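You operate a simulated robot arm through the tools that you are given. There is no shell and no other tool.

You run a simulated robot arm. Do the job below in one go: nothing can be reset, and whatever is moved stays where it is left.

Task
Locate the blue cover in the jig, pin the pusher and clamp it.
Fine: pusher forward, locking pin down in its bore, both toggles closed, fingers clear of the pads.
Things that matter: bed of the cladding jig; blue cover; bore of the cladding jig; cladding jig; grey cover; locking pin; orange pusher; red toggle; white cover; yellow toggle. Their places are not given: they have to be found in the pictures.

Only the result counts: the job must be done as asked and must still hold three seconds after the hand-in. Knocking over, shifting, dropping, spilling or breaking anything else fails it. A push-on lid holds only when it is set on centred and level and pressed home; a screw cap is set on level and turned clockwise until tight.

Robot
A 6-joint arm with a two-finger gripper, fixed in place. Base frame: the origin is on the floor under the middle of its stand, x ahead of it, y to its left, z up. Units: mm, degrees, N and s.
It reaches about 1572 mm from its shoulder. Its first joint turns from -166.0 to 166.0 degrees. Payload 2.45 kg.
The TCP is the grasp point between the finger pads, 20 mm short of the fingertips. In the tool frame z runs along the fingers and y along their closing line. The gripper opens to 140 mm; its body begins 168 mm behind the TCP.
Orientation is that of the tool frame in the base frame, as [roll, pitch, yaw] about the fixed x, y, z axes, in that order (R = Rz(yaw) Ry(pitch) Rx(roll)). With the fingers straight down and closing along the base's y, the tool's x points along the base's -x, its y along +y and its z along -z.

Tools
- The arm moves only by the tool jog_arm. Its argument "deltas" is a list of rows, each a list of 3 entries, a list of its own where there are three numbers: the shift along the tool's x, y, z in mm, then the turn, a rotation vector about the tool's x, y, z in degrees, then the finger opening in mm, from 0 to 140. In form: [[[dx, dy, dz], [rx, ry, rz], claw], ...]. A call has 1 to 20 rows; each row shifts and turns the commanded pose from where the row before left it, along the tool's axes as they then stand. Rows are played at 5 a second. More than 50 mm and 8.6 degrees between two rows, or a gripper value outside its range, and nothing of the call is played. A pose out of reach is approached as far as the arm can. The call stops where the force on the tool passes 40 N (or 10 N more than at its start, if that is more) or the arm is blocked; 0.2 s more then pass. The fingers move at their own pace (about 45 mm/s each) and stop on an object; they squeeze with about 41 N. The grip force told is the motor's: it shows also when the fingers shut on nothing. Time passes only in rows, and 0.2 s behind the last, so rows that do not move let the fingers close. The reply holds the time, the measured pose of the TCP, the force on the tool along the base axes, the opening and the grip force, in the units named above and with some noise, with the torque about the TCP (base axes, N m) and any sound that the robot's microphone picked up.
- Cameras (640 x 400 px; columns grow to the right, rows downward): "scene" is fixed at [399.3, 498.4, 1350.2]; the picture's right is [-0.58, -0.82, 0.00], its down [-0.47, 0.33, -0.82] and it looks along [0.67, -0.47, -0.58] (base axes); focal length 285 px, centre (320, 200). "wrist" rides on the gripper at [78, 11, -209] in the tool frame; the picture's right is [-0.14, 0.99, 0.00], its down [-0.92, -0.13, -0.37] and it looks along [-0.36, -0.05, 0.93] (tool axes); focal length 280 px, centre (320, 200).
- capture(camera): a new picture of that camera. No time passes.
- measure_at(camera, pixels): for up to 12 pixels [column, row] of the newest picture of that camera ("zoom" is the newest enlarged one), the place [x, y, z] in the base frame of the surface seen there, good to about 2 mm. No time passes.
- zoom(camera, box): a new picture of the part [left, top, right, bottom] of that camera's present view, enlarged. No time passes.
- hand_in(): hands the job in; it is judged then, once.

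Unless the task says otherwise, let go and move clear before handing in.

The tools are called after "Request:" as a command line: name --argument value ..., lists and objects as JSON in quotes. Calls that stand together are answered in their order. jog_arm: Moves the arm, as the interface text tells. Its arguments: {"type":"object","properties":{"deltas":{"type":"array","items":{"type":"array"}}},"required":["deltas"]} The other tools are called the same way: capture (camera) takes a picture; measure_at (camera, pixels) gives the place of the surface under pixels of a picture; zoom (camera, box) takes an enlarged picture of a part of a camera's view; hand_in () hands the job in.

At the start:

```text
time_s: 0.0
position: [838.1, 86.3, 1163.2]
orientation: [180.0, 0.0, 180.0]
force: [-0.3, 0.3, -0.1]
torque: [0.02, -0.04, -0.02]
gripper_width: 139.9
finger_force: 0.0
```

scene: 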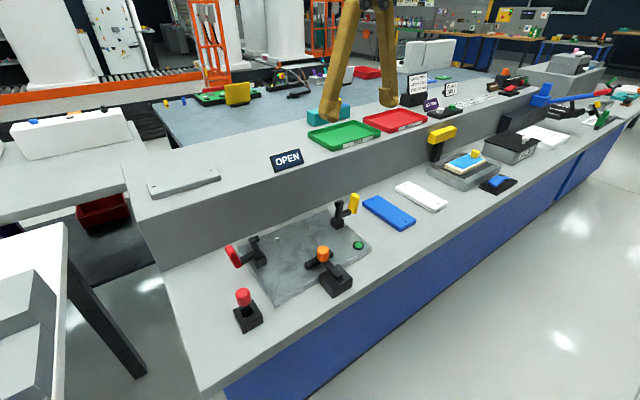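
wrist: 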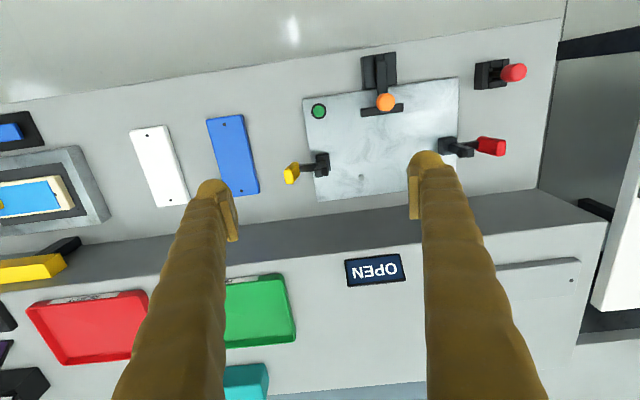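

The scene shows the jig plate near (305,255), with the red toggle (245,252), yellow toggle (347,208), orange pusher (328,265) and the red-headed locking pin in a holder at (245,310). The blue cover is at (388,212). I'll zoom in for detail first.

Request:
zoom --camera "scene" --box '[210, 170, 460, 340]'

Request:
zoom --camera "wrist" --box '[270, 40, 550, 215]'

```text
2.35 times, centred on (335, 255) of scene
```

zoom: 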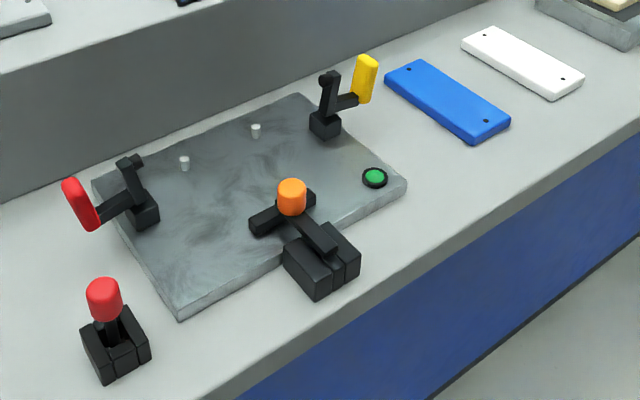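

```text
2.29 times, centred on (410, 128) of wrist
```

zoom: 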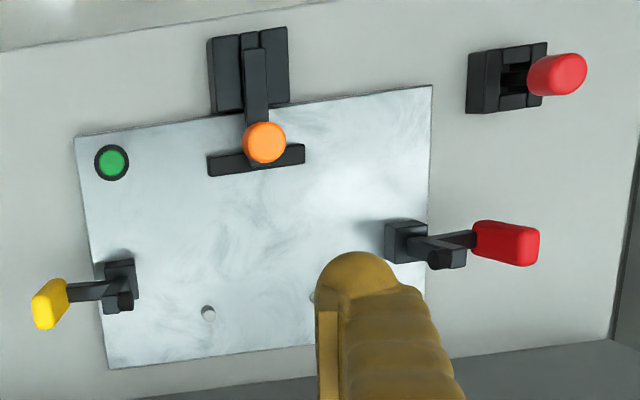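

The zoom shows two light locating pins on the plate, zoom pixels (184,163) and (255,131), plus a green ringed disc at (374,177) that may be a lamp or the bore. I'll measure these points, the cover corners and its holes.

Request:
measure_at --camera "scene" --pixels '[[370, 199], [411, 223], [388, 212], [366, 205], [383, 195], [415, 221], [399, 229], [359, 245], [328, 254], [243, 296], [237, 258], [354, 200]]'

Request:
zoom --camera "scene" --box '[290, 220, 390, 300]'

```text
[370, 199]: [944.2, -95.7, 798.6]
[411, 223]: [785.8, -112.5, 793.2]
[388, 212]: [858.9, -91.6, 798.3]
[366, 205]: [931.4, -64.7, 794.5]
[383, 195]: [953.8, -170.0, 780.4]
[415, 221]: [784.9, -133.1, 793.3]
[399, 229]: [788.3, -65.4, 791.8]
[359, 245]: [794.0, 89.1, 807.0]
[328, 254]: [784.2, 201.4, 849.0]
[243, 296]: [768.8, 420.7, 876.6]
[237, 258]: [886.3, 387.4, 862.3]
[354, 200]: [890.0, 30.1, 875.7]
```

```text
5.00 times, centred on (340, 260) of scene
```

zoom: 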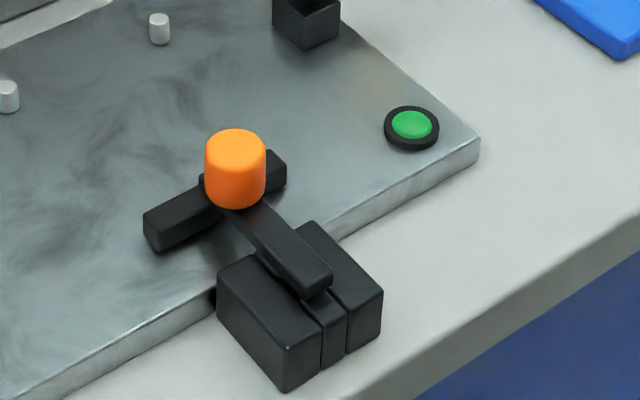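

The pusher is a T-bar sliding in a slotted block. I can't see the bore yet, so I'll measure from this zoom before moving the wrist camera in closer.

Request:
measure_at --camera "zoom" --pixels '[[160, 17], [8, 85], [235, 138], [150, 218], [277, 160], [318, 283], [240, 262], [360, 275], [410, 122], [478, 140], [335, 310], [225, 215]]'

Request:
zoom --camera "scene" --box '[220, 280, 280, 340]'

```text
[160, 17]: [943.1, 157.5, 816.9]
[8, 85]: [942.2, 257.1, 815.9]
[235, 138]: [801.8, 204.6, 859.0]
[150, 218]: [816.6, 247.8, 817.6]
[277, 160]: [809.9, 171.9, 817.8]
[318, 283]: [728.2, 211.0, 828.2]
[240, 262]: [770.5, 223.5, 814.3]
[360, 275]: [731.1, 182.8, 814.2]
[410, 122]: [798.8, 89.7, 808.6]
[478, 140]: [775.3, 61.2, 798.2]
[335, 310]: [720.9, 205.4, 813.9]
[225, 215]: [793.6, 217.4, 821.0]
```

```text
6.67 times, centred on (250, 310) of scene
```

zoom: 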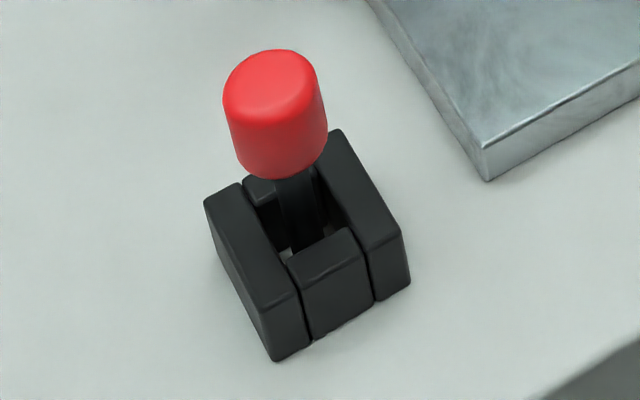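

The locating pins stand at about (943,157) and (942,257), so they are 100 mm apart along y. Next I'll zoom on the covers to measure hole spacing and outline.

Request:
zoom --camera "scene" --box '[350, 170, 460, 240]'

Request:
zoom --camera "wrist" --box '[110, 100, 290, 215]'

```text
5.71 times, centred on (405, 205) of scene
```

zoom: 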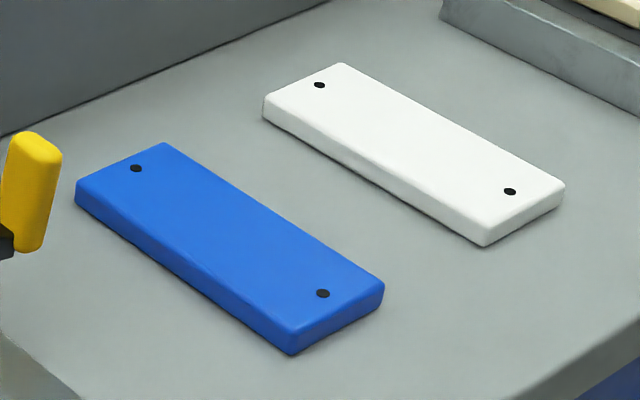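

```text
3.48 times, centred on (200, 158) of wrist
```

zoom: 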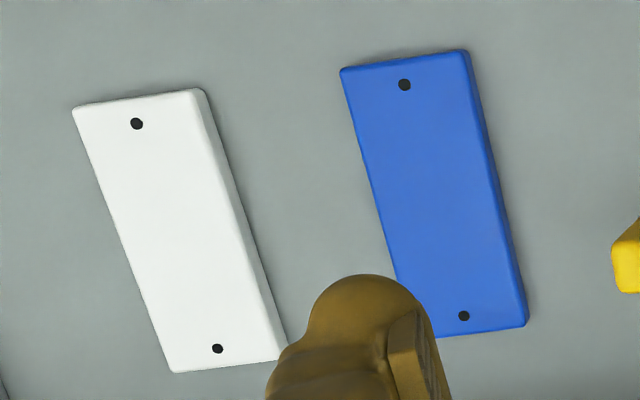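

Now I'll measure the blue cover's holes, zoom pixels (404,85) and (464,316), and its corners.

Request:
measure_at --camera "zoom" --pixels '[[404, 85], [464, 316], [347, 75], [462, 55], [518, 320], [440, 330], [430, 200], [394, 85], [414, 85], [454, 316], [474, 316], [560, 200]]'

Request:
measure_at --camera "scene" --pixels '[[373, 199], [406, 221], [300, 240], [330, 235], [260, 225], [245, 330], [184, 180], [260, 280], [400, 180]]'

```text
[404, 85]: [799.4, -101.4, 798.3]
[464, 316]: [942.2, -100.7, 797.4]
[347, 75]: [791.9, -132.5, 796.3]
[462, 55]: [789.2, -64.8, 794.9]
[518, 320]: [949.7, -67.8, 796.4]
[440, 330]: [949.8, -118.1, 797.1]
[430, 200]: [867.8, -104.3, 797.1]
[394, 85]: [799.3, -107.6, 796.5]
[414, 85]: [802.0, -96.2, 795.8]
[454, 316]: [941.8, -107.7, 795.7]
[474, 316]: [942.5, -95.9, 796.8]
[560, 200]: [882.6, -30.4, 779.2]
```

```text
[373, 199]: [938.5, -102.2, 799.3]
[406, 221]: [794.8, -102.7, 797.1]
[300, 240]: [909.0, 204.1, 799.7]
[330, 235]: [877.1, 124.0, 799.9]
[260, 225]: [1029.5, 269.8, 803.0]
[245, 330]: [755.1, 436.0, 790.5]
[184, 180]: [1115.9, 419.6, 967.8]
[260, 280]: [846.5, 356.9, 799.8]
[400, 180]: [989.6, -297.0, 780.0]
```

The plate top is at z≈800 and the cover (about 170×74×18) lies on the bench at z≈779. The hole spacing of about 142 mm doesn't match the 100 mm pins, so the pins are likely stops for the cover's long side. I'll move the wrist camera closer to inspect the pusher block and find the bore.

Request:
jog_arm --deltas '[[[23, 19.8, 33.8], [0, 0, 0], 140], [[23, 19.8, 33.8], [0, 0, 0], 140], [[23, 19.8, 33.8], [0, 0, 0], 140], [[23, 19.8, 33.8], [0, 0, 0], 140], [[23, 19.8, 33.8], [0, 0, 0], 140], [[23, 19.8, 33.8], [0, 0, 0], 140]]'

Request:
capture --camera "wrist"

```text
time_s: 1.4
position: [698.5, 205.1, 958.8]
orientation: [180.0, 0.0, -180.0]
force: [-0.3, 0.3, 0.4]
torque: [0.0, -0.01, 0.0]
gripper_width: 139.9
finger_force: 0.2
```

```text
taken
```

wrist: 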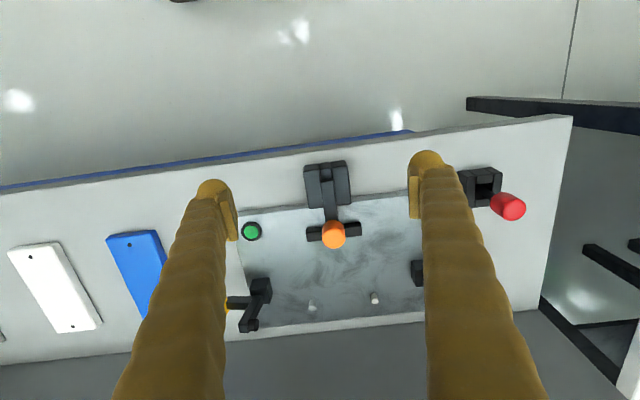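

The pusher block is at (328,185) in the wrist view. I'll zoom in on it, the locking pin holder and the toggles.

Request:
zoom --camera "wrist" --box '[232, 150, 424, 270]'

Request:
zoom --camera "wrist" --box '[290, 150, 370, 200]'

Request:
zoom --camera "wrist" --box '[450, 150, 546, 230]'

Request:
zoom --camera "wrist" --box '[220, 260, 428, 340]'

```text
3.33 times, centred on (328, 210) of wrist
```

zoom: 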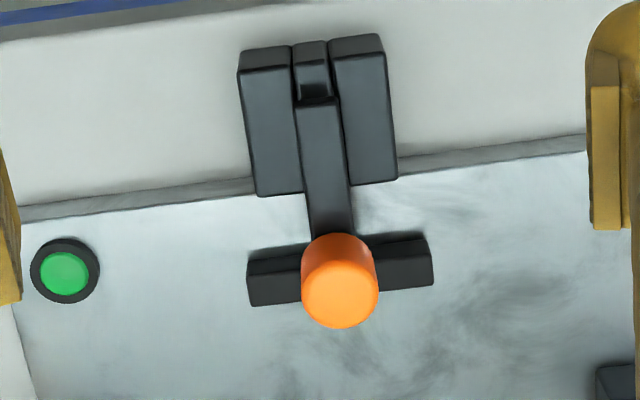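

```text
8.00 times, centred on (330, 175) of wrist
```

zoom: 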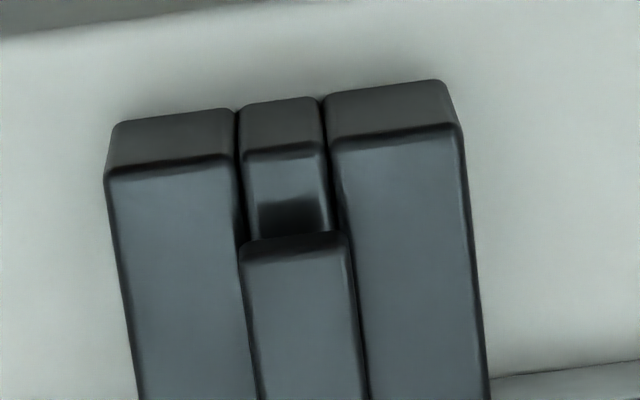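

```text
5.00 times, centred on (498, 190) of wrist
```

zoom: 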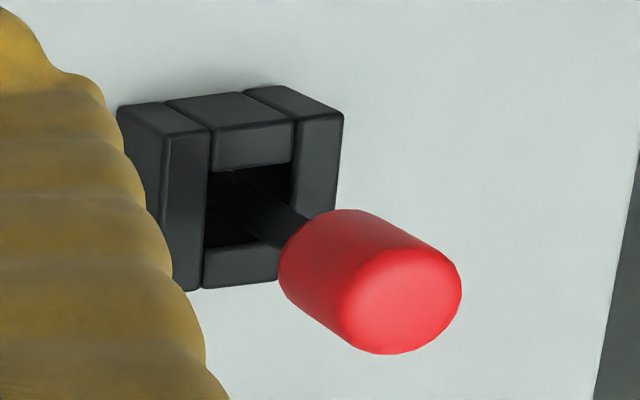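

```text
3.08 times, centred on (324, 300) of wrist
```

zoom: 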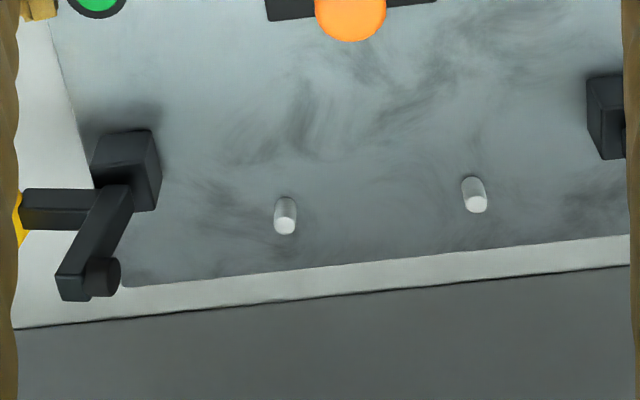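

Behind the pusher's tail, the slotted block shows a dark recess near wrist (326,177), which is likely the bore that opens once the pusher moves forward. I'll measure the block details.

Request:
zoom --camera "wrist" --box '[290, 150, 370, 200]'

Request:
measure_at --camera "zoom" --pixels '[[240, 180], [330, 180], [285, 155], [285, 190], [285, 215], [285, 230], [300, 255], [245, 260], [350, 260], [115, 185], [460, 140], [300, 390]]'

Request:
measure_at --camera "wrist" --pixels '[[333, 240], [309, 237], [358, 233], [326, 218], [330, 218], [305, 205], [350, 205], [334, 221], [312, 240], [355, 237], [251, 232], [375, 302]]'

```text
8.00 times, centred on (330, 175) of wrist
```

zoom: 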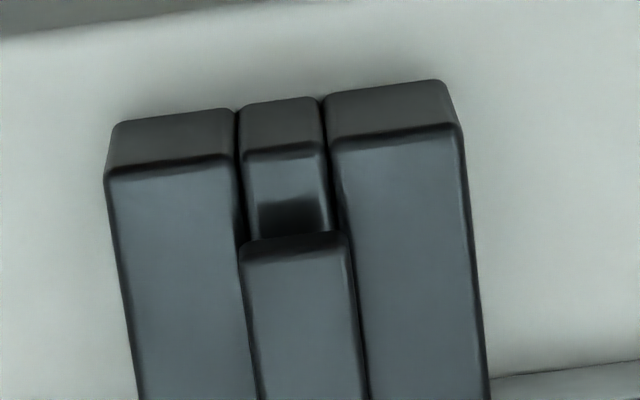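

```text
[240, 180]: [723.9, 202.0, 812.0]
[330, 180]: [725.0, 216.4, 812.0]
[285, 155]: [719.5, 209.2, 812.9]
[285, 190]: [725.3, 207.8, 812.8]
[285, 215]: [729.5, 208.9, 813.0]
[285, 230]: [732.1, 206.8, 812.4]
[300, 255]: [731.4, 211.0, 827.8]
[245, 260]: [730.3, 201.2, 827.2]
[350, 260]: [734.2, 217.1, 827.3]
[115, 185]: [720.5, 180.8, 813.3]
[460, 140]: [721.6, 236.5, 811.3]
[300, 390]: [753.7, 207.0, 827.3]
```

```text
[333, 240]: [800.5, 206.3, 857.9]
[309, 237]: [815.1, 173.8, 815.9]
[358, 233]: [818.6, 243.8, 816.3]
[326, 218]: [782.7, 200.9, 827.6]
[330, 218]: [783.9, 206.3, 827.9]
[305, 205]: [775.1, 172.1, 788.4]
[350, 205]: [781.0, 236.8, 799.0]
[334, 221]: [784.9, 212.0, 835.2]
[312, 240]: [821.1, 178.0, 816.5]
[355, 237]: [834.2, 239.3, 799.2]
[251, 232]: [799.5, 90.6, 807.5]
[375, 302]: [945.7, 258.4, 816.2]
```

The pusher bar rides on top of the block at z≈827 (block top ≈813), and its tail ends at x≈730. The stroke needed for a 74 mm wide cover is about 40 mm. Now I'll look at both toggles closely.

Request:
zoom --camera "scene" --box '[320, 185, 370, 235]'

Request:
zoom --camera "scene" --box '[215, 225, 280, 280]'

```text
8.00 times, centred on (345, 210) of scene
```

zoom: 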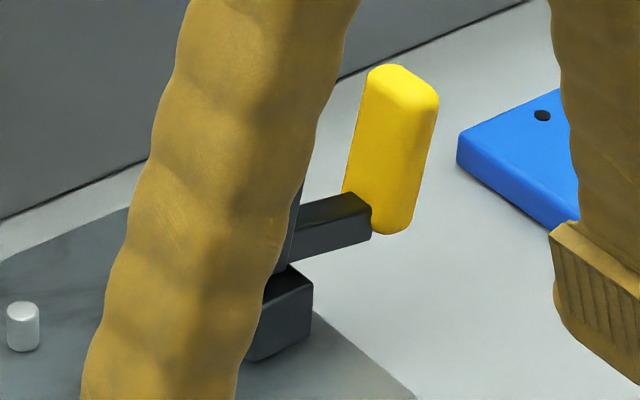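

```text
7.27 times, centred on (248, 252) of scene
```

zoom: 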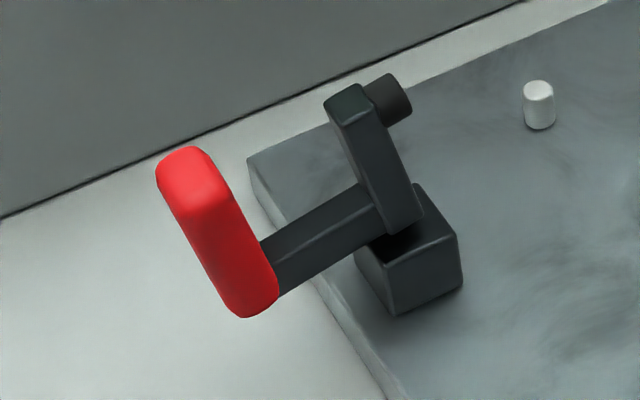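

The toggles have a pad atop an upright arm pointing inward, and a grip arm pointing outward. Closing means swinging the grip up and inward about an x-axis pivot. I'll measure the red toggle's geometry.

Request:
measure_at --camera "zoom" --pixels '[[185, 160], [215, 260], [250, 300], [270, 270], [365, 215], [345, 100], [390, 95], [395, 210], [400, 290], [435, 240], [400, 235], [165, 165]]'

Request:
measure_at --camera "wrist" --pixels '[[265, 283], [258, 285], [250, 320], [243, 325], [255, 322], [236, 301], [231, 305], [267, 296], [417, 273], [312, 306], [255, 300], [270, 280]]'

```text
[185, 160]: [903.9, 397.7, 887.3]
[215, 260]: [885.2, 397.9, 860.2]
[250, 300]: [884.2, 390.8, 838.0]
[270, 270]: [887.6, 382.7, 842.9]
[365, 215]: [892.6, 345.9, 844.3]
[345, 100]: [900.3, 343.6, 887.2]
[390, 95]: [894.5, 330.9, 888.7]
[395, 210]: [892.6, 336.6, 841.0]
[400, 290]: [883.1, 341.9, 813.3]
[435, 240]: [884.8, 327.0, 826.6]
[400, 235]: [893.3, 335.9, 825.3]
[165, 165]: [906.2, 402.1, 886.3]
```

```text
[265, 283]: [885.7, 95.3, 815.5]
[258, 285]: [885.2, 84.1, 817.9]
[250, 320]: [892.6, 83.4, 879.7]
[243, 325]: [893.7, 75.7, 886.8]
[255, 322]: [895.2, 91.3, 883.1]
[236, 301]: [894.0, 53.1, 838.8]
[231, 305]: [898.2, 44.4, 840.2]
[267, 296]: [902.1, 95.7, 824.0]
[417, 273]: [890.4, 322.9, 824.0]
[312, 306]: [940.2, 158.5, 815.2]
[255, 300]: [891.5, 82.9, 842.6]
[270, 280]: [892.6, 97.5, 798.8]
```

The red toggle's pivot is around (896, 338, ~833), and the yellow one mirrors it about y≈207. Before planning the cover placement I need the finger thickness, so I'll zoom on the fingertips and measure the pusher head and pins.

Request:
capture --camera "scene"

Request:
zoom --camera "wrist" --box '[180, 150, 260, 250]'

Request:
measure_at --camera "zoom" --pixels '[[270, 130], [320, 130], [370, 130], [380, 200], [290, 200], [400, 300], [250, 260], [420, 350], [400, 250], [320, 300]]'

```text
taken
```

scene: 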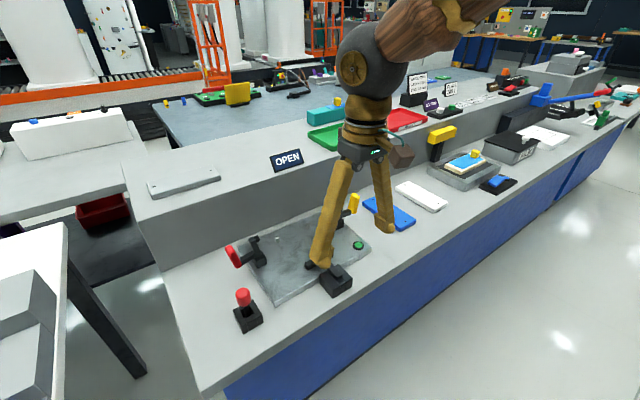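

```text
4.00 times, centred on (220, 200) of wrist
```

zoom: 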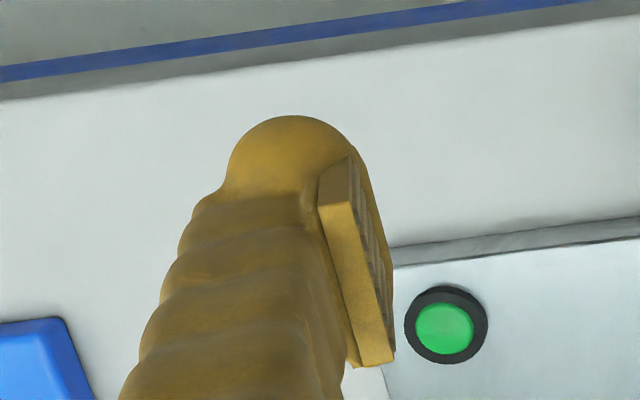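

```text
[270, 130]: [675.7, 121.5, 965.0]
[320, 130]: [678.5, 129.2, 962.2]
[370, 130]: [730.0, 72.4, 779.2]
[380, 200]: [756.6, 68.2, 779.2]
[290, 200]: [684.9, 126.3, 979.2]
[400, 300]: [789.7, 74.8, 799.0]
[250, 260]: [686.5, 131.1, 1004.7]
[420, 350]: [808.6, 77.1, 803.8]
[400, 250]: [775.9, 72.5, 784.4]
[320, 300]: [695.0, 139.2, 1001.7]
```

The fingertip looks roughly 18 mm thick with a ribbed pad. I'll measure the pad face and finger width more exactly.

Request:
measure_at --camera "zoom" --pixels '[[335, 200], [350, 250], [365, 320], [375, 350], [358, 190], [372, 240], [388, 320], [290, 120], [240, 150], [230, 180], [200, 230], [300, 250]]'

Request:
zoom --camera "scene" --box '[290, 150, 410, 290]'

```text
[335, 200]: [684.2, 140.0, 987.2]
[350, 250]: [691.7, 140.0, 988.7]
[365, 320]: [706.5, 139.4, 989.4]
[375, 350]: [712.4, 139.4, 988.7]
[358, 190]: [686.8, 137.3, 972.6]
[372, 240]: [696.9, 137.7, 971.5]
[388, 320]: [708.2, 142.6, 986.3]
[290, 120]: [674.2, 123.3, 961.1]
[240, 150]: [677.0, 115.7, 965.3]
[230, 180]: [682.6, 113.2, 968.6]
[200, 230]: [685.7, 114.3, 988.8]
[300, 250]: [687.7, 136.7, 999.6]
```

```text
2.86 times, centred on (350, 220) of scene
```

zoom: 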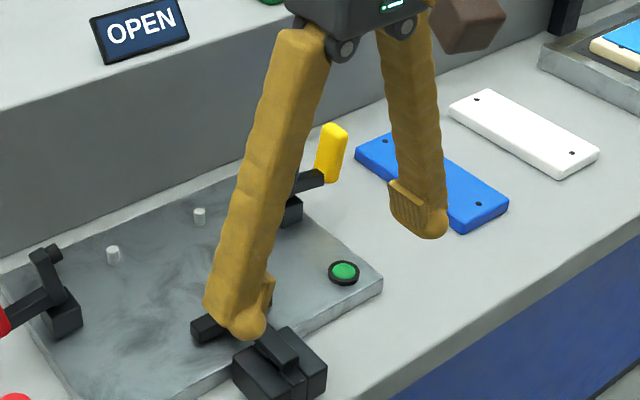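

The pads are about 28 mm wide in x and the fingers about 22 mm thick, so there's room beside the cover between the pins and the pusher head. I'll move above the blue cover at about (869,-101) with a narrower opening.

Request:
jog_arm --deltas '[[[-21.4, -38.25, 0], [0, 0, 0], 120], [[-21.4, -38.25, 0], [0, 0, 0], 100], [[-21.4, -38.25, 0], [0, 0, 0], 100], [[-21.4, -38.25, 0], [0, 0, 0], 100], [[-21.4, -38.25, 0], [0, 0, 0], 100], [[-21.4, -38.25, 0], [0, 0, 0], 100], [[-21.4, -38.25, 0], [0, 0, 0], 100], [[-21.4, -38.25, 0], [0, 0, 0], 100], [[0, 0, 30], [0, 0, 0], 100], [[0, 0, 30], [0, 0, 0], 100]]'

Request:
capture --camera "wrist"

Request:
capture --camera "scene"

```text
time_s: 3.6
position: [872.2, -99.1, 901.2]
orientation: [-179.8, 0.0, -180.0]
force: [-0.3, -0.7, -0.1]
torque: [-0.01, -0.04, -0.01]
gripper_width: 100.1
finger_force: 0.0
```

```text
taken
```

wrist: 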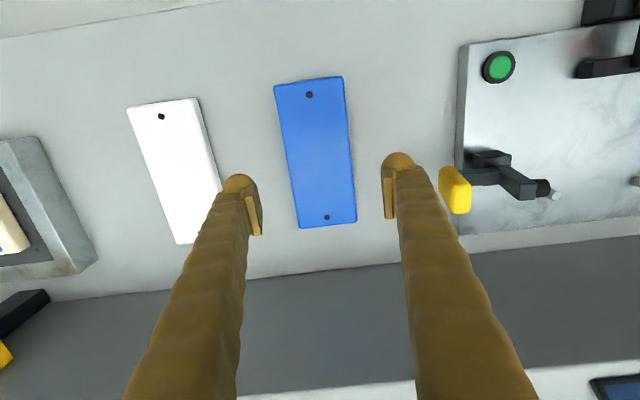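

```text
taken
```

scene: 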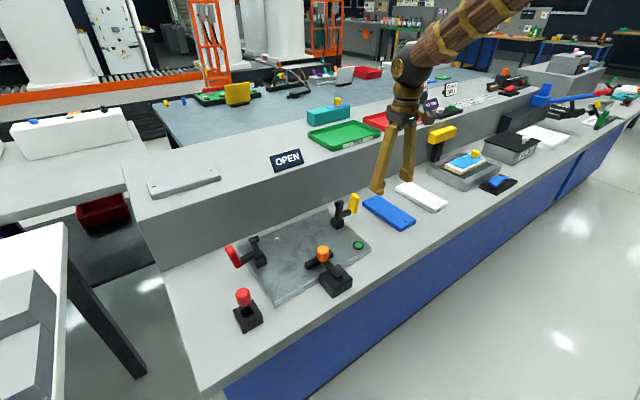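

The blue cover now lies between the fingers, with holes at wrist (309,95) and (327,217). I'll measure its holes and edges from here.

Request:
measure_at --camera "wrist" --pixels '[[309, 95], [327, 217], [279, 120], [346, 120], [296, 200], [352, 195], [310, 84], [328, 223], [290, 165], [350, 160], [315, 150], [210, 160]]'

Request:
zoom --camera "wrist" --box '[220, 70, 420, 240]'

```text
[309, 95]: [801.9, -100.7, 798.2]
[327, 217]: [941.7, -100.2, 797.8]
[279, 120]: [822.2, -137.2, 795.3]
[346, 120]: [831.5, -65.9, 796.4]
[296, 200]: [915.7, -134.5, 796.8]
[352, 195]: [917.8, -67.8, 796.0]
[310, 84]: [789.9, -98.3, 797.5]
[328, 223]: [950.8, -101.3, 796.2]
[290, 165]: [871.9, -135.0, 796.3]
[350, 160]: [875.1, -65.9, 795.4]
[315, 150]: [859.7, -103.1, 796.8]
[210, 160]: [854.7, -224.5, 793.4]
```

```text
2.35 times, centred on (320, 155) of wrist
```

zoom: 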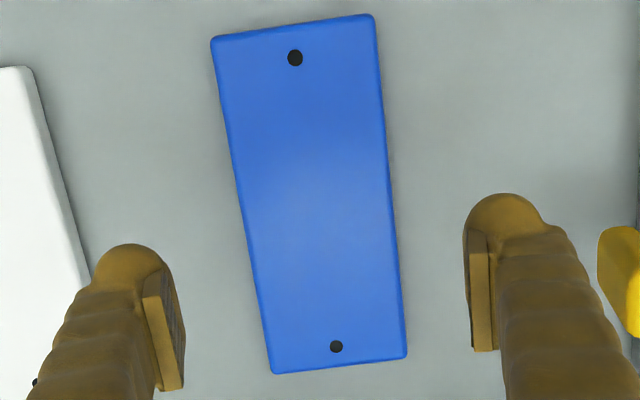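

The cover's centre is at about (871.5,-100.6), aligned with x and about 73 mm wide. I'll descend so the fingertips stop about 4 mm above the bench, then close.

Request:
jog_arm --deltas '[[[0.7, -1.5, 40], [0, 0, 0], 100], [[0, 0, 35], [0, 0, 0], 100], [[0, 0, 15], [0, 0, 0], 100], [[0, 0, 8], [0, 0, 0], 100], [[0, 0, 0], [0, 0, 0], 100]]'

Request:
capture --camera "wrist"

```text
time_s: 4.8
position: [870.3, -101.1, 804.0]
orientation: [-180.0, 0.0, -180.0]
force: [0.4, 0.5, 1.1]
torque: [-0.01, 0.02, 0.01]
gripper_width: 100.3
finger_force: 0.1
```

```text
taken
```

wrist: 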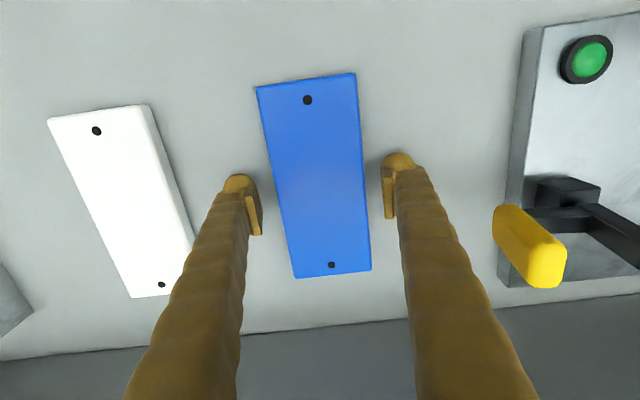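

At z=804 no contact shows and the fingers straddle the cover evenly. I'll close on it.

Request:
jog_arm --deltas '[[[0, 0, 0], [0, 0, 0], 80], [[0, 0, 0], [0, 0, 0], 60], [[0, 0, 0], [0, 0, 0], 40], [[0, 0, 0], [0, 0, 0], 40], [[0, 0, 0], [0, 0, 0], 40]]'

```text
time_s: 6.0
position: [871.7, -100.2, 804.4]
orientation: [179.9, 0.0, 180.0]
force: [0.5, -0.1, 0.9]
torque: [-0.03, 0.0, 0.01]
gripper_width: 72.6
finger_force: 40.8
```

The grip is firm (72.6 mm, 41 N). I'll lift the cover gently and then raise it to a safe carrying height.

Request:
jog_arm --deltas '[[[0, 0, -5], [0, 0, 0], 40], [[0, 0, -10], [0, 0, 0], 40], [[0, 0, -25], [0, 0, 0], 40], [[0, 0, -40], [0, 0, 0], 40], [[0, 0, -40], [0, 0, 0], 40], [[0, 0, -30], [0, 0, 0], 40], [[0, 0, 0], [0, 0, 0], 40]]'

Request:
capture --camera "wrist"

```text
time_s: 7.6
position: [870.9, -103.3, 953.8]
orientation: [179.9, 0.0, -179.9]
force: [0.4, -0.1, 0.7]
torque: [0.0, 0.0, -0.03]
gripper_width: 39.9
finger_force: 0.1
```

```text
taken
```

wrist: 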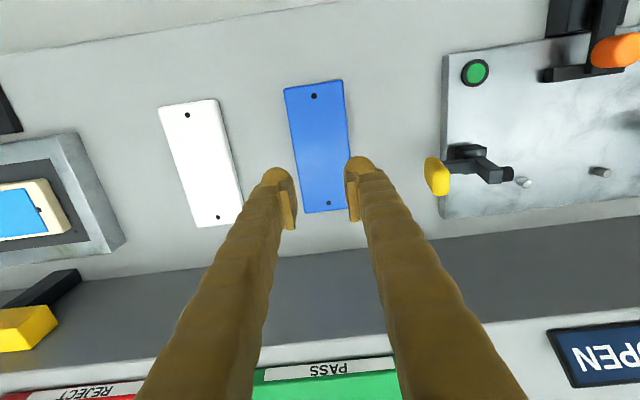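

The gripper slipped off: it now reads 39.9 mm with no force, and the cover is still on the bench at wrist (318,145). The rounded tips probably held it too high on the edge, so I'll check the cover's place and the pad shape near the tips.

Request:
measure_at --camera "wrist" --pixels '[[314, 96], [329, 203], [288, 110], [343, 110], [303, 195], [347, 165], [315, 84], [320, 211], [292, 130], [346, 150]]'

Request:
zoom --camera "wrist" --box '[250, 140, 390, 250]'

Request:
capture --camera "scene"

Request:
zoom --camera "scene" --box '[340, 100, 440, 240]'

```text
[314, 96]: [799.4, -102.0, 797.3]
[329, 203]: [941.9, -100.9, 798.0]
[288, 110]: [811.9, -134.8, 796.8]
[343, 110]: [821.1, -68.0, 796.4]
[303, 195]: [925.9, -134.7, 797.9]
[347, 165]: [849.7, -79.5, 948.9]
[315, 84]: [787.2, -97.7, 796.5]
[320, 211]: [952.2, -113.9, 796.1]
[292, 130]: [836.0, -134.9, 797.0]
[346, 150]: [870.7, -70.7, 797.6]
```

```text
3.64 times, centred on (320, 195) of wrist
```

zoom: 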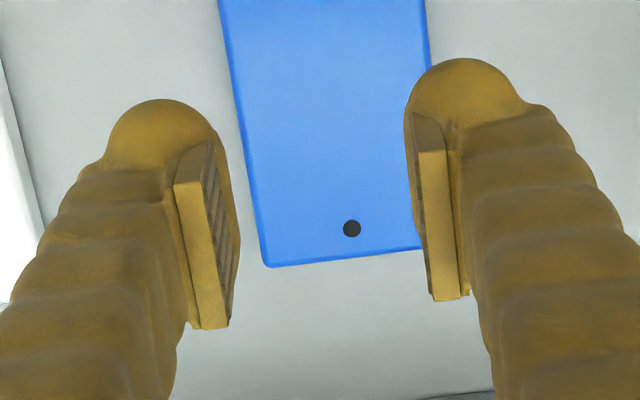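

```text
taken
```

scene: 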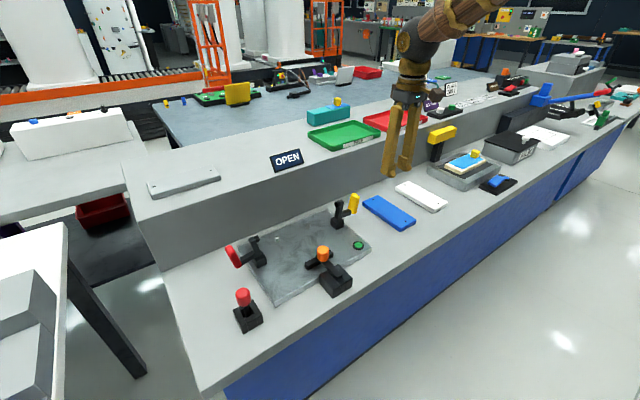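

```text
2.86 times, centred on (390, 170) of scene
```

zoom: 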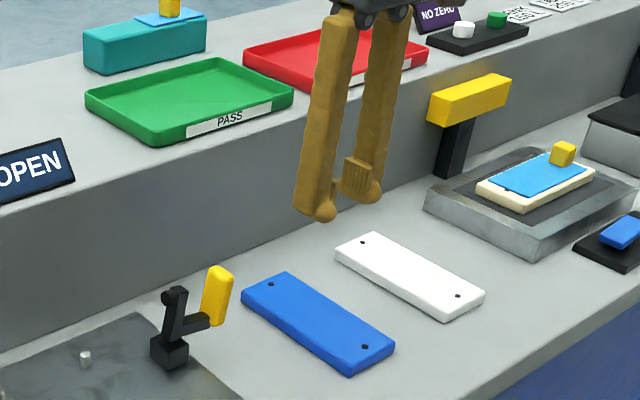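

The cover hasn't moved. The zoom shows the flat pads end above the rounded tips, so I'll measure where the pad's lower edge sits relative to the TCP (z=953.8).

Request:
zoom --camera "wrist" --box '[260, 145, 330, 240]'

Request:
measure_at --camera "zoom" --pixels '[[290, 150], [295, 130], [310, 100], [318, 120], [328, 150], [335, 200], [340, 250], [320, 330], [300, 200], [300, 250], [250, 60], [310, 85]]'

```text
4.21 times, centred on (295, 192) of wrist
```

zoom: 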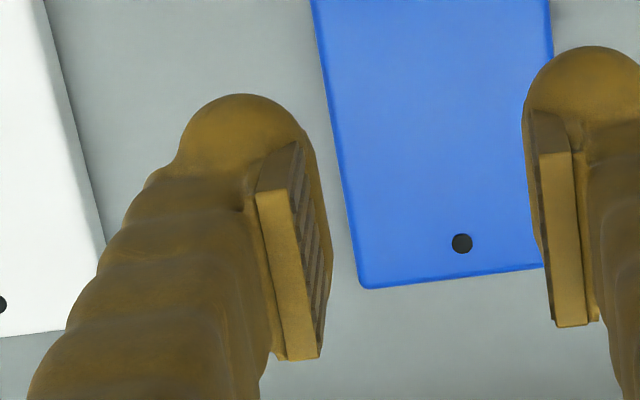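

```text
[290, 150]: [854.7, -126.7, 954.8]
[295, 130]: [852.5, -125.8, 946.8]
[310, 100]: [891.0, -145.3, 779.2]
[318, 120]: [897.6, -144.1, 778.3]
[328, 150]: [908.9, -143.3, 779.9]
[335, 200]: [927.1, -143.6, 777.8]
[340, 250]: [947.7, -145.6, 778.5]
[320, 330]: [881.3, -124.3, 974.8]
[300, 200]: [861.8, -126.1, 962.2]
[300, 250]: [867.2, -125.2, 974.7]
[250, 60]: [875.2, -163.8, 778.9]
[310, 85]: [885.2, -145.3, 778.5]
```

The pads' lower edges sit only about 4 mm below the TCP with a rounded bulb beneath, so the earlier grip squeezed the cover's upper edge downward. I'll reopen, go lower until the tips nearly touch the bench, and grip again.

Request:
jog_arm --deltas '[[[0, 0.8, 0], [0, 0, 0], 100], [[0, 0, 40], [0, 0, 0], 100], [[0, 0, 40], [0, 0, 0], 100], [[0, 0, 40], [0, 0, 0], 100], [[0, 0, 20], [0, 0, 0], 100], [[0, 0, 9], [0, 0, 0], 100], [[0, 0, 2], [0, 0, 0], 100], [[0, 0, 0], [0, 0, 0], 100]]'

```text
time_s: 9.4
position: [871.2, -100.2, 802.0]
orientation: [180.0, 0.0, 180.0]
force: [0.7, 1.2, -0.5]
torque: [-0.01, 0.0, 0.0]
gripper_width: 99.9
finger_force: 0.0
```

No contact yet at z≈802. I'll step down a millimetre at a time to find the bench.

Request:
jog_arm --deltas '[[[0, 0, 1], [0, 0, 0], 100], [[0, 0, 0], [0, 0, 0], 100]]'

Request:
jog_arm --deltas '[[[0, 0, 0.7], [0, 0, 0], 100], [[0, 0, 0], [0, 0, 0], 100]]'

```text
time_s: 10.0
position: [870.1, -99.8, 801.7]
orientation: [180.0, 0.0, -180.0]
force: [0.3, -0.3, 0.1]
torque: [0.0, 0.02, 0.0]
gripper_width: 100.1
finger_force: 0.1
```

```text
time_s: 10.6
position: [870.1, -101.4, 800.5]
orientation: [179.9, 0.1, -180.0]
force: [-0.2, -0.4, 0.4]
torque: [0.01, 0.0, 0.01]
gripper_width: 100.0
finger_force: 0.1
```

Still no contact, so I'll go a little lower.

Request:
jog_arm --deltas '[[[0, 0, 0.7], [0, 0, 0], 100], [[0, 0, 0], [0, 0, 0], 100]]'

Request:
jog_arm --deltas '[[[0, 0, 0.7], [0, 0, 0], 100], [[0, 0, 0], [0, 0, 0], 100]]'

```text
time_s: 11.2
position: [871.1, -100.7, 799.6]
orientation: [-180.0, 0.0, 180.0]
force: [0.3, -0.1, -0.1]
torque: [-0.01, -0.01, -0.02]
gripper_width: 100.1
finger_force: 0.0
```

```text
time_s: 11.8
position: [871.1, -100.0, 799.0]
orientation: [-179.9, 0.0, -179.9]
force: [-0.6, 0.4, -0.5]
torque: [0.03, -0.01, 0.0]
gripper_width: 100.1
finger_force: 0.0
```

I still read no bench contact at z≈799. One more small step to feel for it.

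Request:
jog_arm --deltas '[[[0, 0, 0.8], [0, 0, 0], 100], [[0, 0, 0], [0, 0, 0], 100]]'

Request:
jog_arm --deltas '[[[0, 0, 0.8], [0, 0, 0], 100], [[0, 0, 0], [0, 0, 0], 100]]'

```text
time_s: 12.4
position: [871.7, -101.0, 799.3]
orientation: [-179.9, -0.1, -180.0]
force: [0.1, -0.7, 1.2]
torque: [-0.01, 0.02, 0.06]
gripper_width: 100.1
finger_force: 0.1
```

```text
time_s: 13.0
position: [870.0, -100.3, 797.2]
orientation: [-180.0, 0.0, 180.0]
force: [0.7, -0.1, 0.1]
torque: [0.03, 0.02, -0.05]
gripper_width: 100.1
finger_force: 0.1
```

Still free at a commanded z of about 797.7, so the tips are shorter than nominal. I'll continue with small steps.

Request:
jog_arm --deltas '[[[0, 0, 0.8], [0, 0, 0], 100], [[0, 0, 0], [0, 0, 0], 100]]'

Request:
jog_arm --deltas '[[[0, 0, 0.8], [0, 0, 0], 100], [[0, 0, 0], [0, 0, 0], 100]]'

Request:
jog_arm --deltas '[[[0, 0, 0.8], [0, 0, 0], 100], [[0, 0, 0], [0, 0, 0], 100]]'

```text
time_s: 13.6
position: [870.7, -100.4, 797.2]
orientation: [-180.0, -0.1, 180.0]
force: [0.4, -0.6, 0.1]
torque: [0.03, 0.0, -0.01]
gripper_width: 100.2
finger_force: 0.1
```

```text
time_s: 14.2
position: [869.8, -101.0, 795.2]
orientation: [-180.0, 0.0, 180.0]
force: [-5.1, 5.4, 9.4]
torque: [0.03, 0.09, -0.08]
gripper_width: 100.0
finger_force: 0.0
```

```text
time_s: 14.8
position: [871.2, -99.7, 795.8]
orientation: [179.9, 0.0, -180.0]
force: [-10.9, 7.9, 22.0]
torque: [0.09, 0.18, -0.04]
gripper_width: 99.9
finger_force: 0.2
```

Bench contact begins at a TCP z of about 796 (22 N now). I'll back off about 1.5 mm, close, and test the grip with a tiny lift.

Request:
jog_arm --deltas '[[[0, 0, -1.6], [0, 0, 0], 100], [[0, 0, 0], [0, 0, 0], 80], [[0, 0, 0], [0, 0, 0], 60], [[0, 0, 0], [0, 0, 0], 40], [[0, 0, 0], [0, 0, 0], 40], [[0, 0, 0], [0, 0, 0], 40]]'

```text
time_s: 16.2
position: [870.8, -99.1, 798.2]
orientation: [-180.0, 0.1, 180.0]
force: [-1.7, 0.3, 2.5]
torque: [0.08, 0.05, 0.02]
gripper_width: 72.9
finger_force: 40.0
stopped in row 6: the force on the tool passed its limit at 41 N (the readings are from after the stop); the commanded pose is now the measured one
```

The fingers hold at 72.9 mm with 40 N. I'll lift 3 mm and check whether the cover comes along.

Request:
jog_arm --deltas '[[[0, 0, -1.5], [0, 0, 0], 40], [[0, 0, -1.5], [0, 0, 0], 40], [[0, 0, 0], [0, 0, 0], 40]]'

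Request:
capture --camera "wrist"

```text
time_s: 17.0
position: [871.0, -100.2, 800.8]
orientation: [-180.0, 0.1, 179.9]
force: [0.4, -0.1, -2.5]
torque: [-0.01, 0.0, -0.01]
gripper_width: 72.6
finger_force: 40.9
```

```text
taken
```

wrist: 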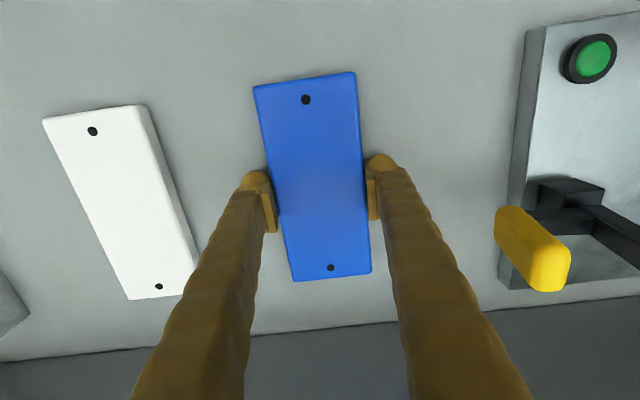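

The force reads -2.5 N in z at 72.6 mm, so the cover is hanging in the grip. I'll lift slowly in stages.

Request:
jog_arm --deltas '[[[0, 0, -4], [0, 0, 0], 40], [[0, 0, -6], [0, 0, 0], 40], [[0, 0, -8], [0, 0, 0], 40], [[0, 0, -10], [0, 0, 0], 40], [[0, 0, 0], [0, 0, 0], 40]]'

Request:
capture --camera "wrist"

Request:
capture --camera "scene"

Request:
zoom --camera "scene" --box '[340, 120, 460, 240]'

```text
time_s: 18.2
position: [871.2, -100.6, 828.6]
orientation: [179.9, 0.1, 180.0]
force: [-0.2, -0.1, -3.7]
torque: [0.01, -0.02, 0.02]
gripper_width: 72.8
finger_force: 40.7
```

```text
taken
```

wrist: 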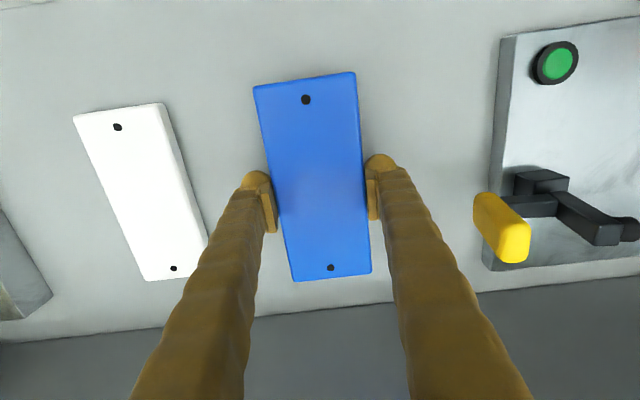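

```text
taken
```

scene: 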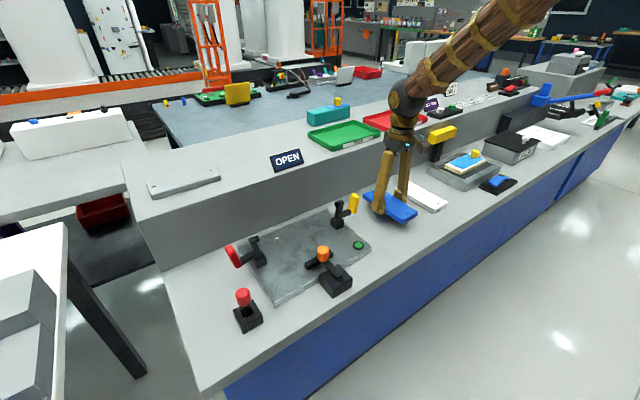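

```text
3.33 times, centred on (400, 180) of scene
```

zoom: 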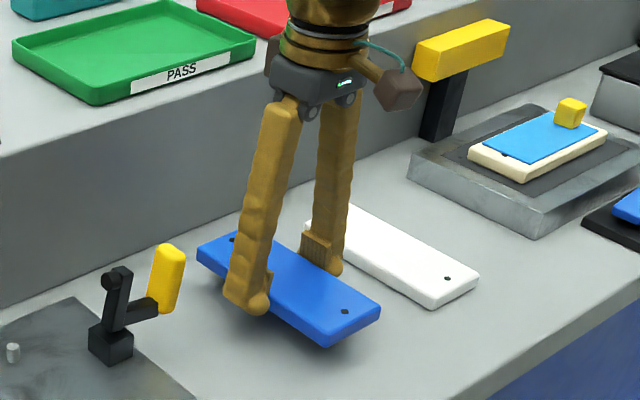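

The cover is held level in the grip (wrist view unchanged, force -3.7 N). I'll lift gently to about z=955.

Request:
jog_arm --deltas '[[[0, 0, -10], [0, 0, 0], 40], [[0, 0, -18], [0, 0, 0], 40], [[0, 0, -22], [0, 0, 0], 40], [[0, 0, -22], [0, 0, 0], 40], [[0, 0, -22], [0, 0, 0], 40], [[0, 0, -18], [0, 0, 0], 40], [[0, 0, -10], [0, 0, 0], 40], [[0, 0, -4], [0, 0, 0], 40], [[0, 0, 0], [0, 0, 0], 40]]'

Request:
capture --camera "wrist"

```text
time_s: 20.2
position: [872.1, -100.7, 954.6]
orientation: [179.9, 0.1, -179.9]
force: [0.1, 0.5, -2.9]
torque: [0.02, -0.01, 0.02]
gripper_width: 72.7
finger_force: 41.4
```

```text
taken
```

wrist: 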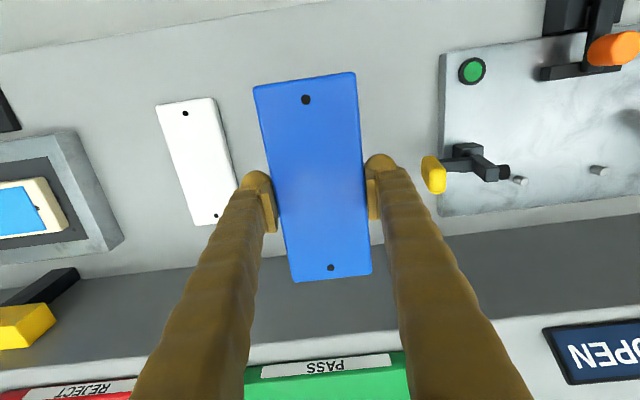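

The cover is secure at z≈955. I'll measure its holes in hand, then rotate the tool 90° so the cover's long axis runs along y.

Request:
measure_at --camera "wrist" --pixels '[[305, 99], [331, 268], [256, 95], [353, 82], [292, 275], [370, 268], [270, 170], [363, 150]]'

Request:
jog_arm --deltas '[[[0, 0, 0], [0, 0, 4], 40], [[0, 0, 0], [0, 0, 6], 40], [[0, 0, 0], [0, 0, 7], 40], [[0, 0, 0], [0, 0, 7], 40], [[0, 0, 0], [0, 0, 7], 40], [[0, 0, 0], [0, 0, 7], 40], [[0, 0, 0], [0, 0, 7], 40], [[0, 0, 0], [0, 0, 7], 40], [[0, 0, 0], [0, 0, 7], 40], [[0, 0, 0], [0, 0, 7], 40], [[0, 0, 0], [0, 0, 7], 40], [[0, 0, 0], [0, 0, 7], 40], [[0, 0, 0], [0, 0, 6], 40], [[0, 0, 0], [0, 0, 4], 40], [[0, 0, 0], [0, 0, 0], 40]]'

Request:
capture --camera "wrist"

Request:
capture --camera "scene"

```text
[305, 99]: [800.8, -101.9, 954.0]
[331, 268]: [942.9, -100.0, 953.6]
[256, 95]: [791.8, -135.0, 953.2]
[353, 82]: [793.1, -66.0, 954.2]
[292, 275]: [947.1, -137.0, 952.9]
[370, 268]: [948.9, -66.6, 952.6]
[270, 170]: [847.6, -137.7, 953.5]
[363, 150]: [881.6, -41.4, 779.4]
```

```text
time_s: 23.4
position: [870.4, -100.0, 954.9]
orientation: [179.9, 0.0, 89.9]
force: [0.3, 0.0, -3.2]
torque: [0.02, 0.0, 0.03]
gripper_width: 72.8
finger_force: 40.8
```

```text
taken
```

wrist: 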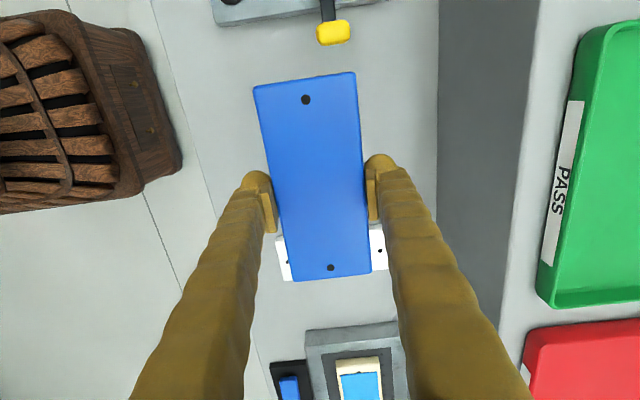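

```text
taken
```

scene: 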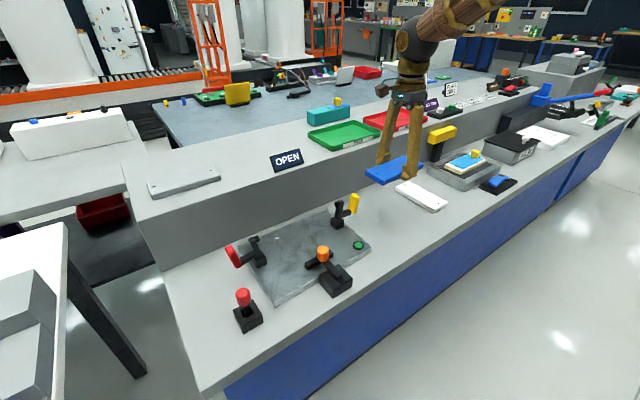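

The cover is now long along y, centred on the TCP within about 1 mm, its top about level with the TCP. I'll carry it over the jig to about (896, 207.5) at the current height.

Request:
jog_arm --deltas '[[[15, 2.6, 0], [0, 0, 0], 40], [[30, 2.6, 0], [0, 0, 0], 40], [[38, 2.6, 0], [0, 0, 0], 40], [[40, 2.6, 0], [0, 0, 0], 40], [[40, 2.6, 0], [0, 0, 0], 40], [[40, 2.6, 0], [0, 0, 0], 40], [[40, 2.6, 0], [0, 0, 0], 40], [[35, 2.6, 0], [0, 0, 0], 40], [[20, 2.6, 0], [0, 0, 0], 40], [[9.5, 2.6, 0], [0, 0, 0], 40], [[0, 0, 0], [0, 0, 0], 40]]'

Request:
capture --camera "wrist"

Request:
capture --camera "scene"

```text
time_s: 25.8
position: [896.1, 207.5, 955.2]
orientation: [179.9, 0.0, 90.0]
force: [0.0, -0.8, -2.0]
torque: [0.0, 0.0, 0.04]
gripper_width: 72.9
finger_force: 41.1
```

```text
taken
```

wrist: 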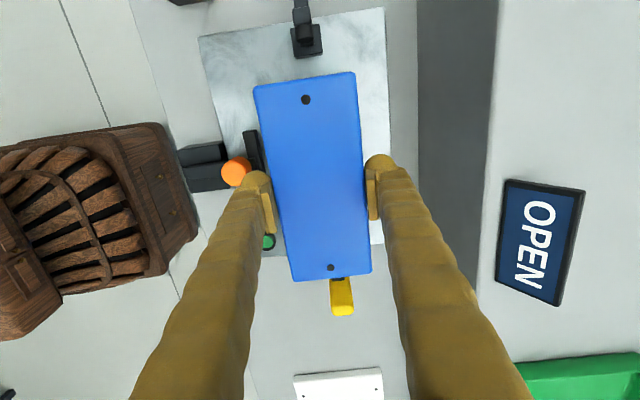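

```text
taken
```

scene: 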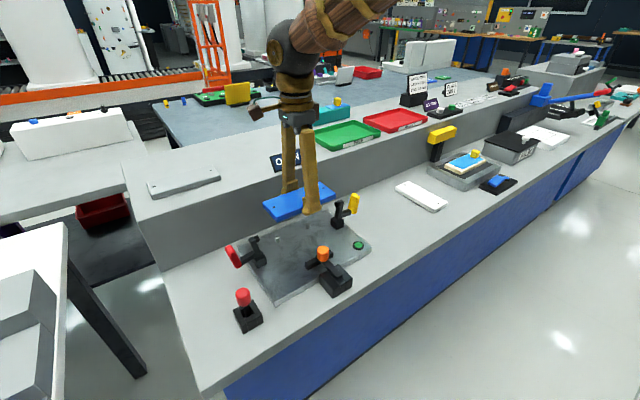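

I'm above the jig at (896,207.5). I'll descend partway to z≈862 and check clearance from the pads, pins and pusher.

Request:
jog_arm --deltas '[[[0, 0, 15], [0, 0, 0], 40], [[0, 0, 25], [0, 0, 0], 40], [[0, 0, 25], [0, 0, 0], 40], [[0, 0, 18], [0, 0, 0], 40], [[0, 0, 10], [0, 0, 0], 40], [[0, 0, 0], [0, 0, 0], 40]]'

Request:
capture --camera "wrist"

Request:
zoom --camera "scene" --box '[215, 150, 385, 310]'

```text
time_s: 27.2
position: [897.2, 207.1, 861.7]
orientation: [179.9, 0.0, 90.0]
force: [0.1, 1.0, -3.3]
torque: [0.0, 0.03, 0.0]
gripper_width: 72.7
finger_force: 40.9
```

```text
taken
```

wrist: 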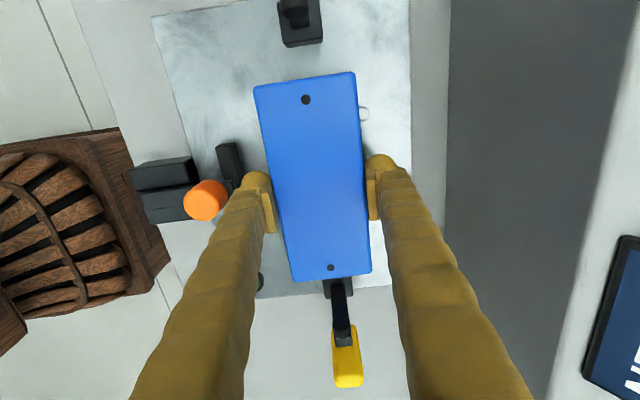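

```text
2.50 times, centred on (300, 230) of scene
```

zoom: 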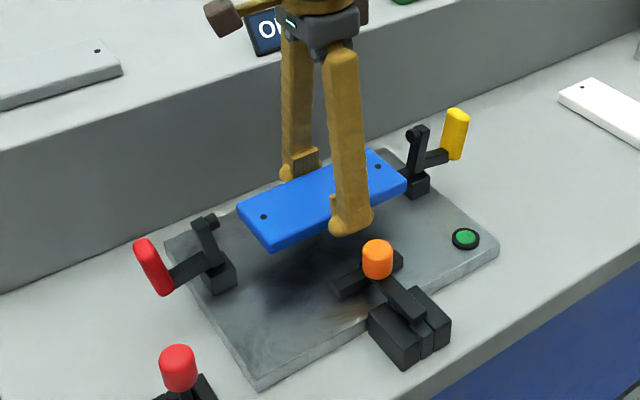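

Clearances look fine. I'll measure the visible pin at wrist (363,113), the pusher head front edge near (238,160), and the cover edge.

Request:
measure_at --camera "wrist" --pixels '[[364, 113], [366, 110], [230, 150], [240, 165], [245, 160], [358, 95], [368, 180], [263, 140], [306, 99], [331, 268], [205, 200], [300, 20]]'

Request:
zoom --camera "wrist" --box '[200, 80, 300, 240]'

```text
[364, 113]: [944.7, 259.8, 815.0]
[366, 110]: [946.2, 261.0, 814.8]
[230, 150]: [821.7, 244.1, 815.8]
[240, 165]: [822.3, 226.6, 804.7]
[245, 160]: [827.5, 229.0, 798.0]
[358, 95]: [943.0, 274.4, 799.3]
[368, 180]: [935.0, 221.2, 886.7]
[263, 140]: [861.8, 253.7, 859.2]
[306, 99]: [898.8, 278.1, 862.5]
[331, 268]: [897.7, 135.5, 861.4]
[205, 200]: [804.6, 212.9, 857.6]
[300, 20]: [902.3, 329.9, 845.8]
```

```text
2.50 times, centred on (250, 160) of wrist
```

zoom: 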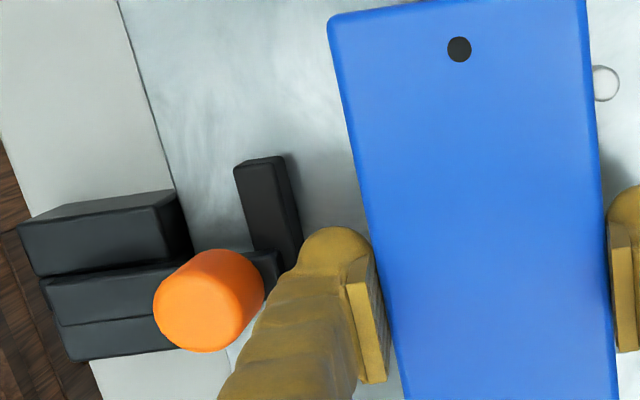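

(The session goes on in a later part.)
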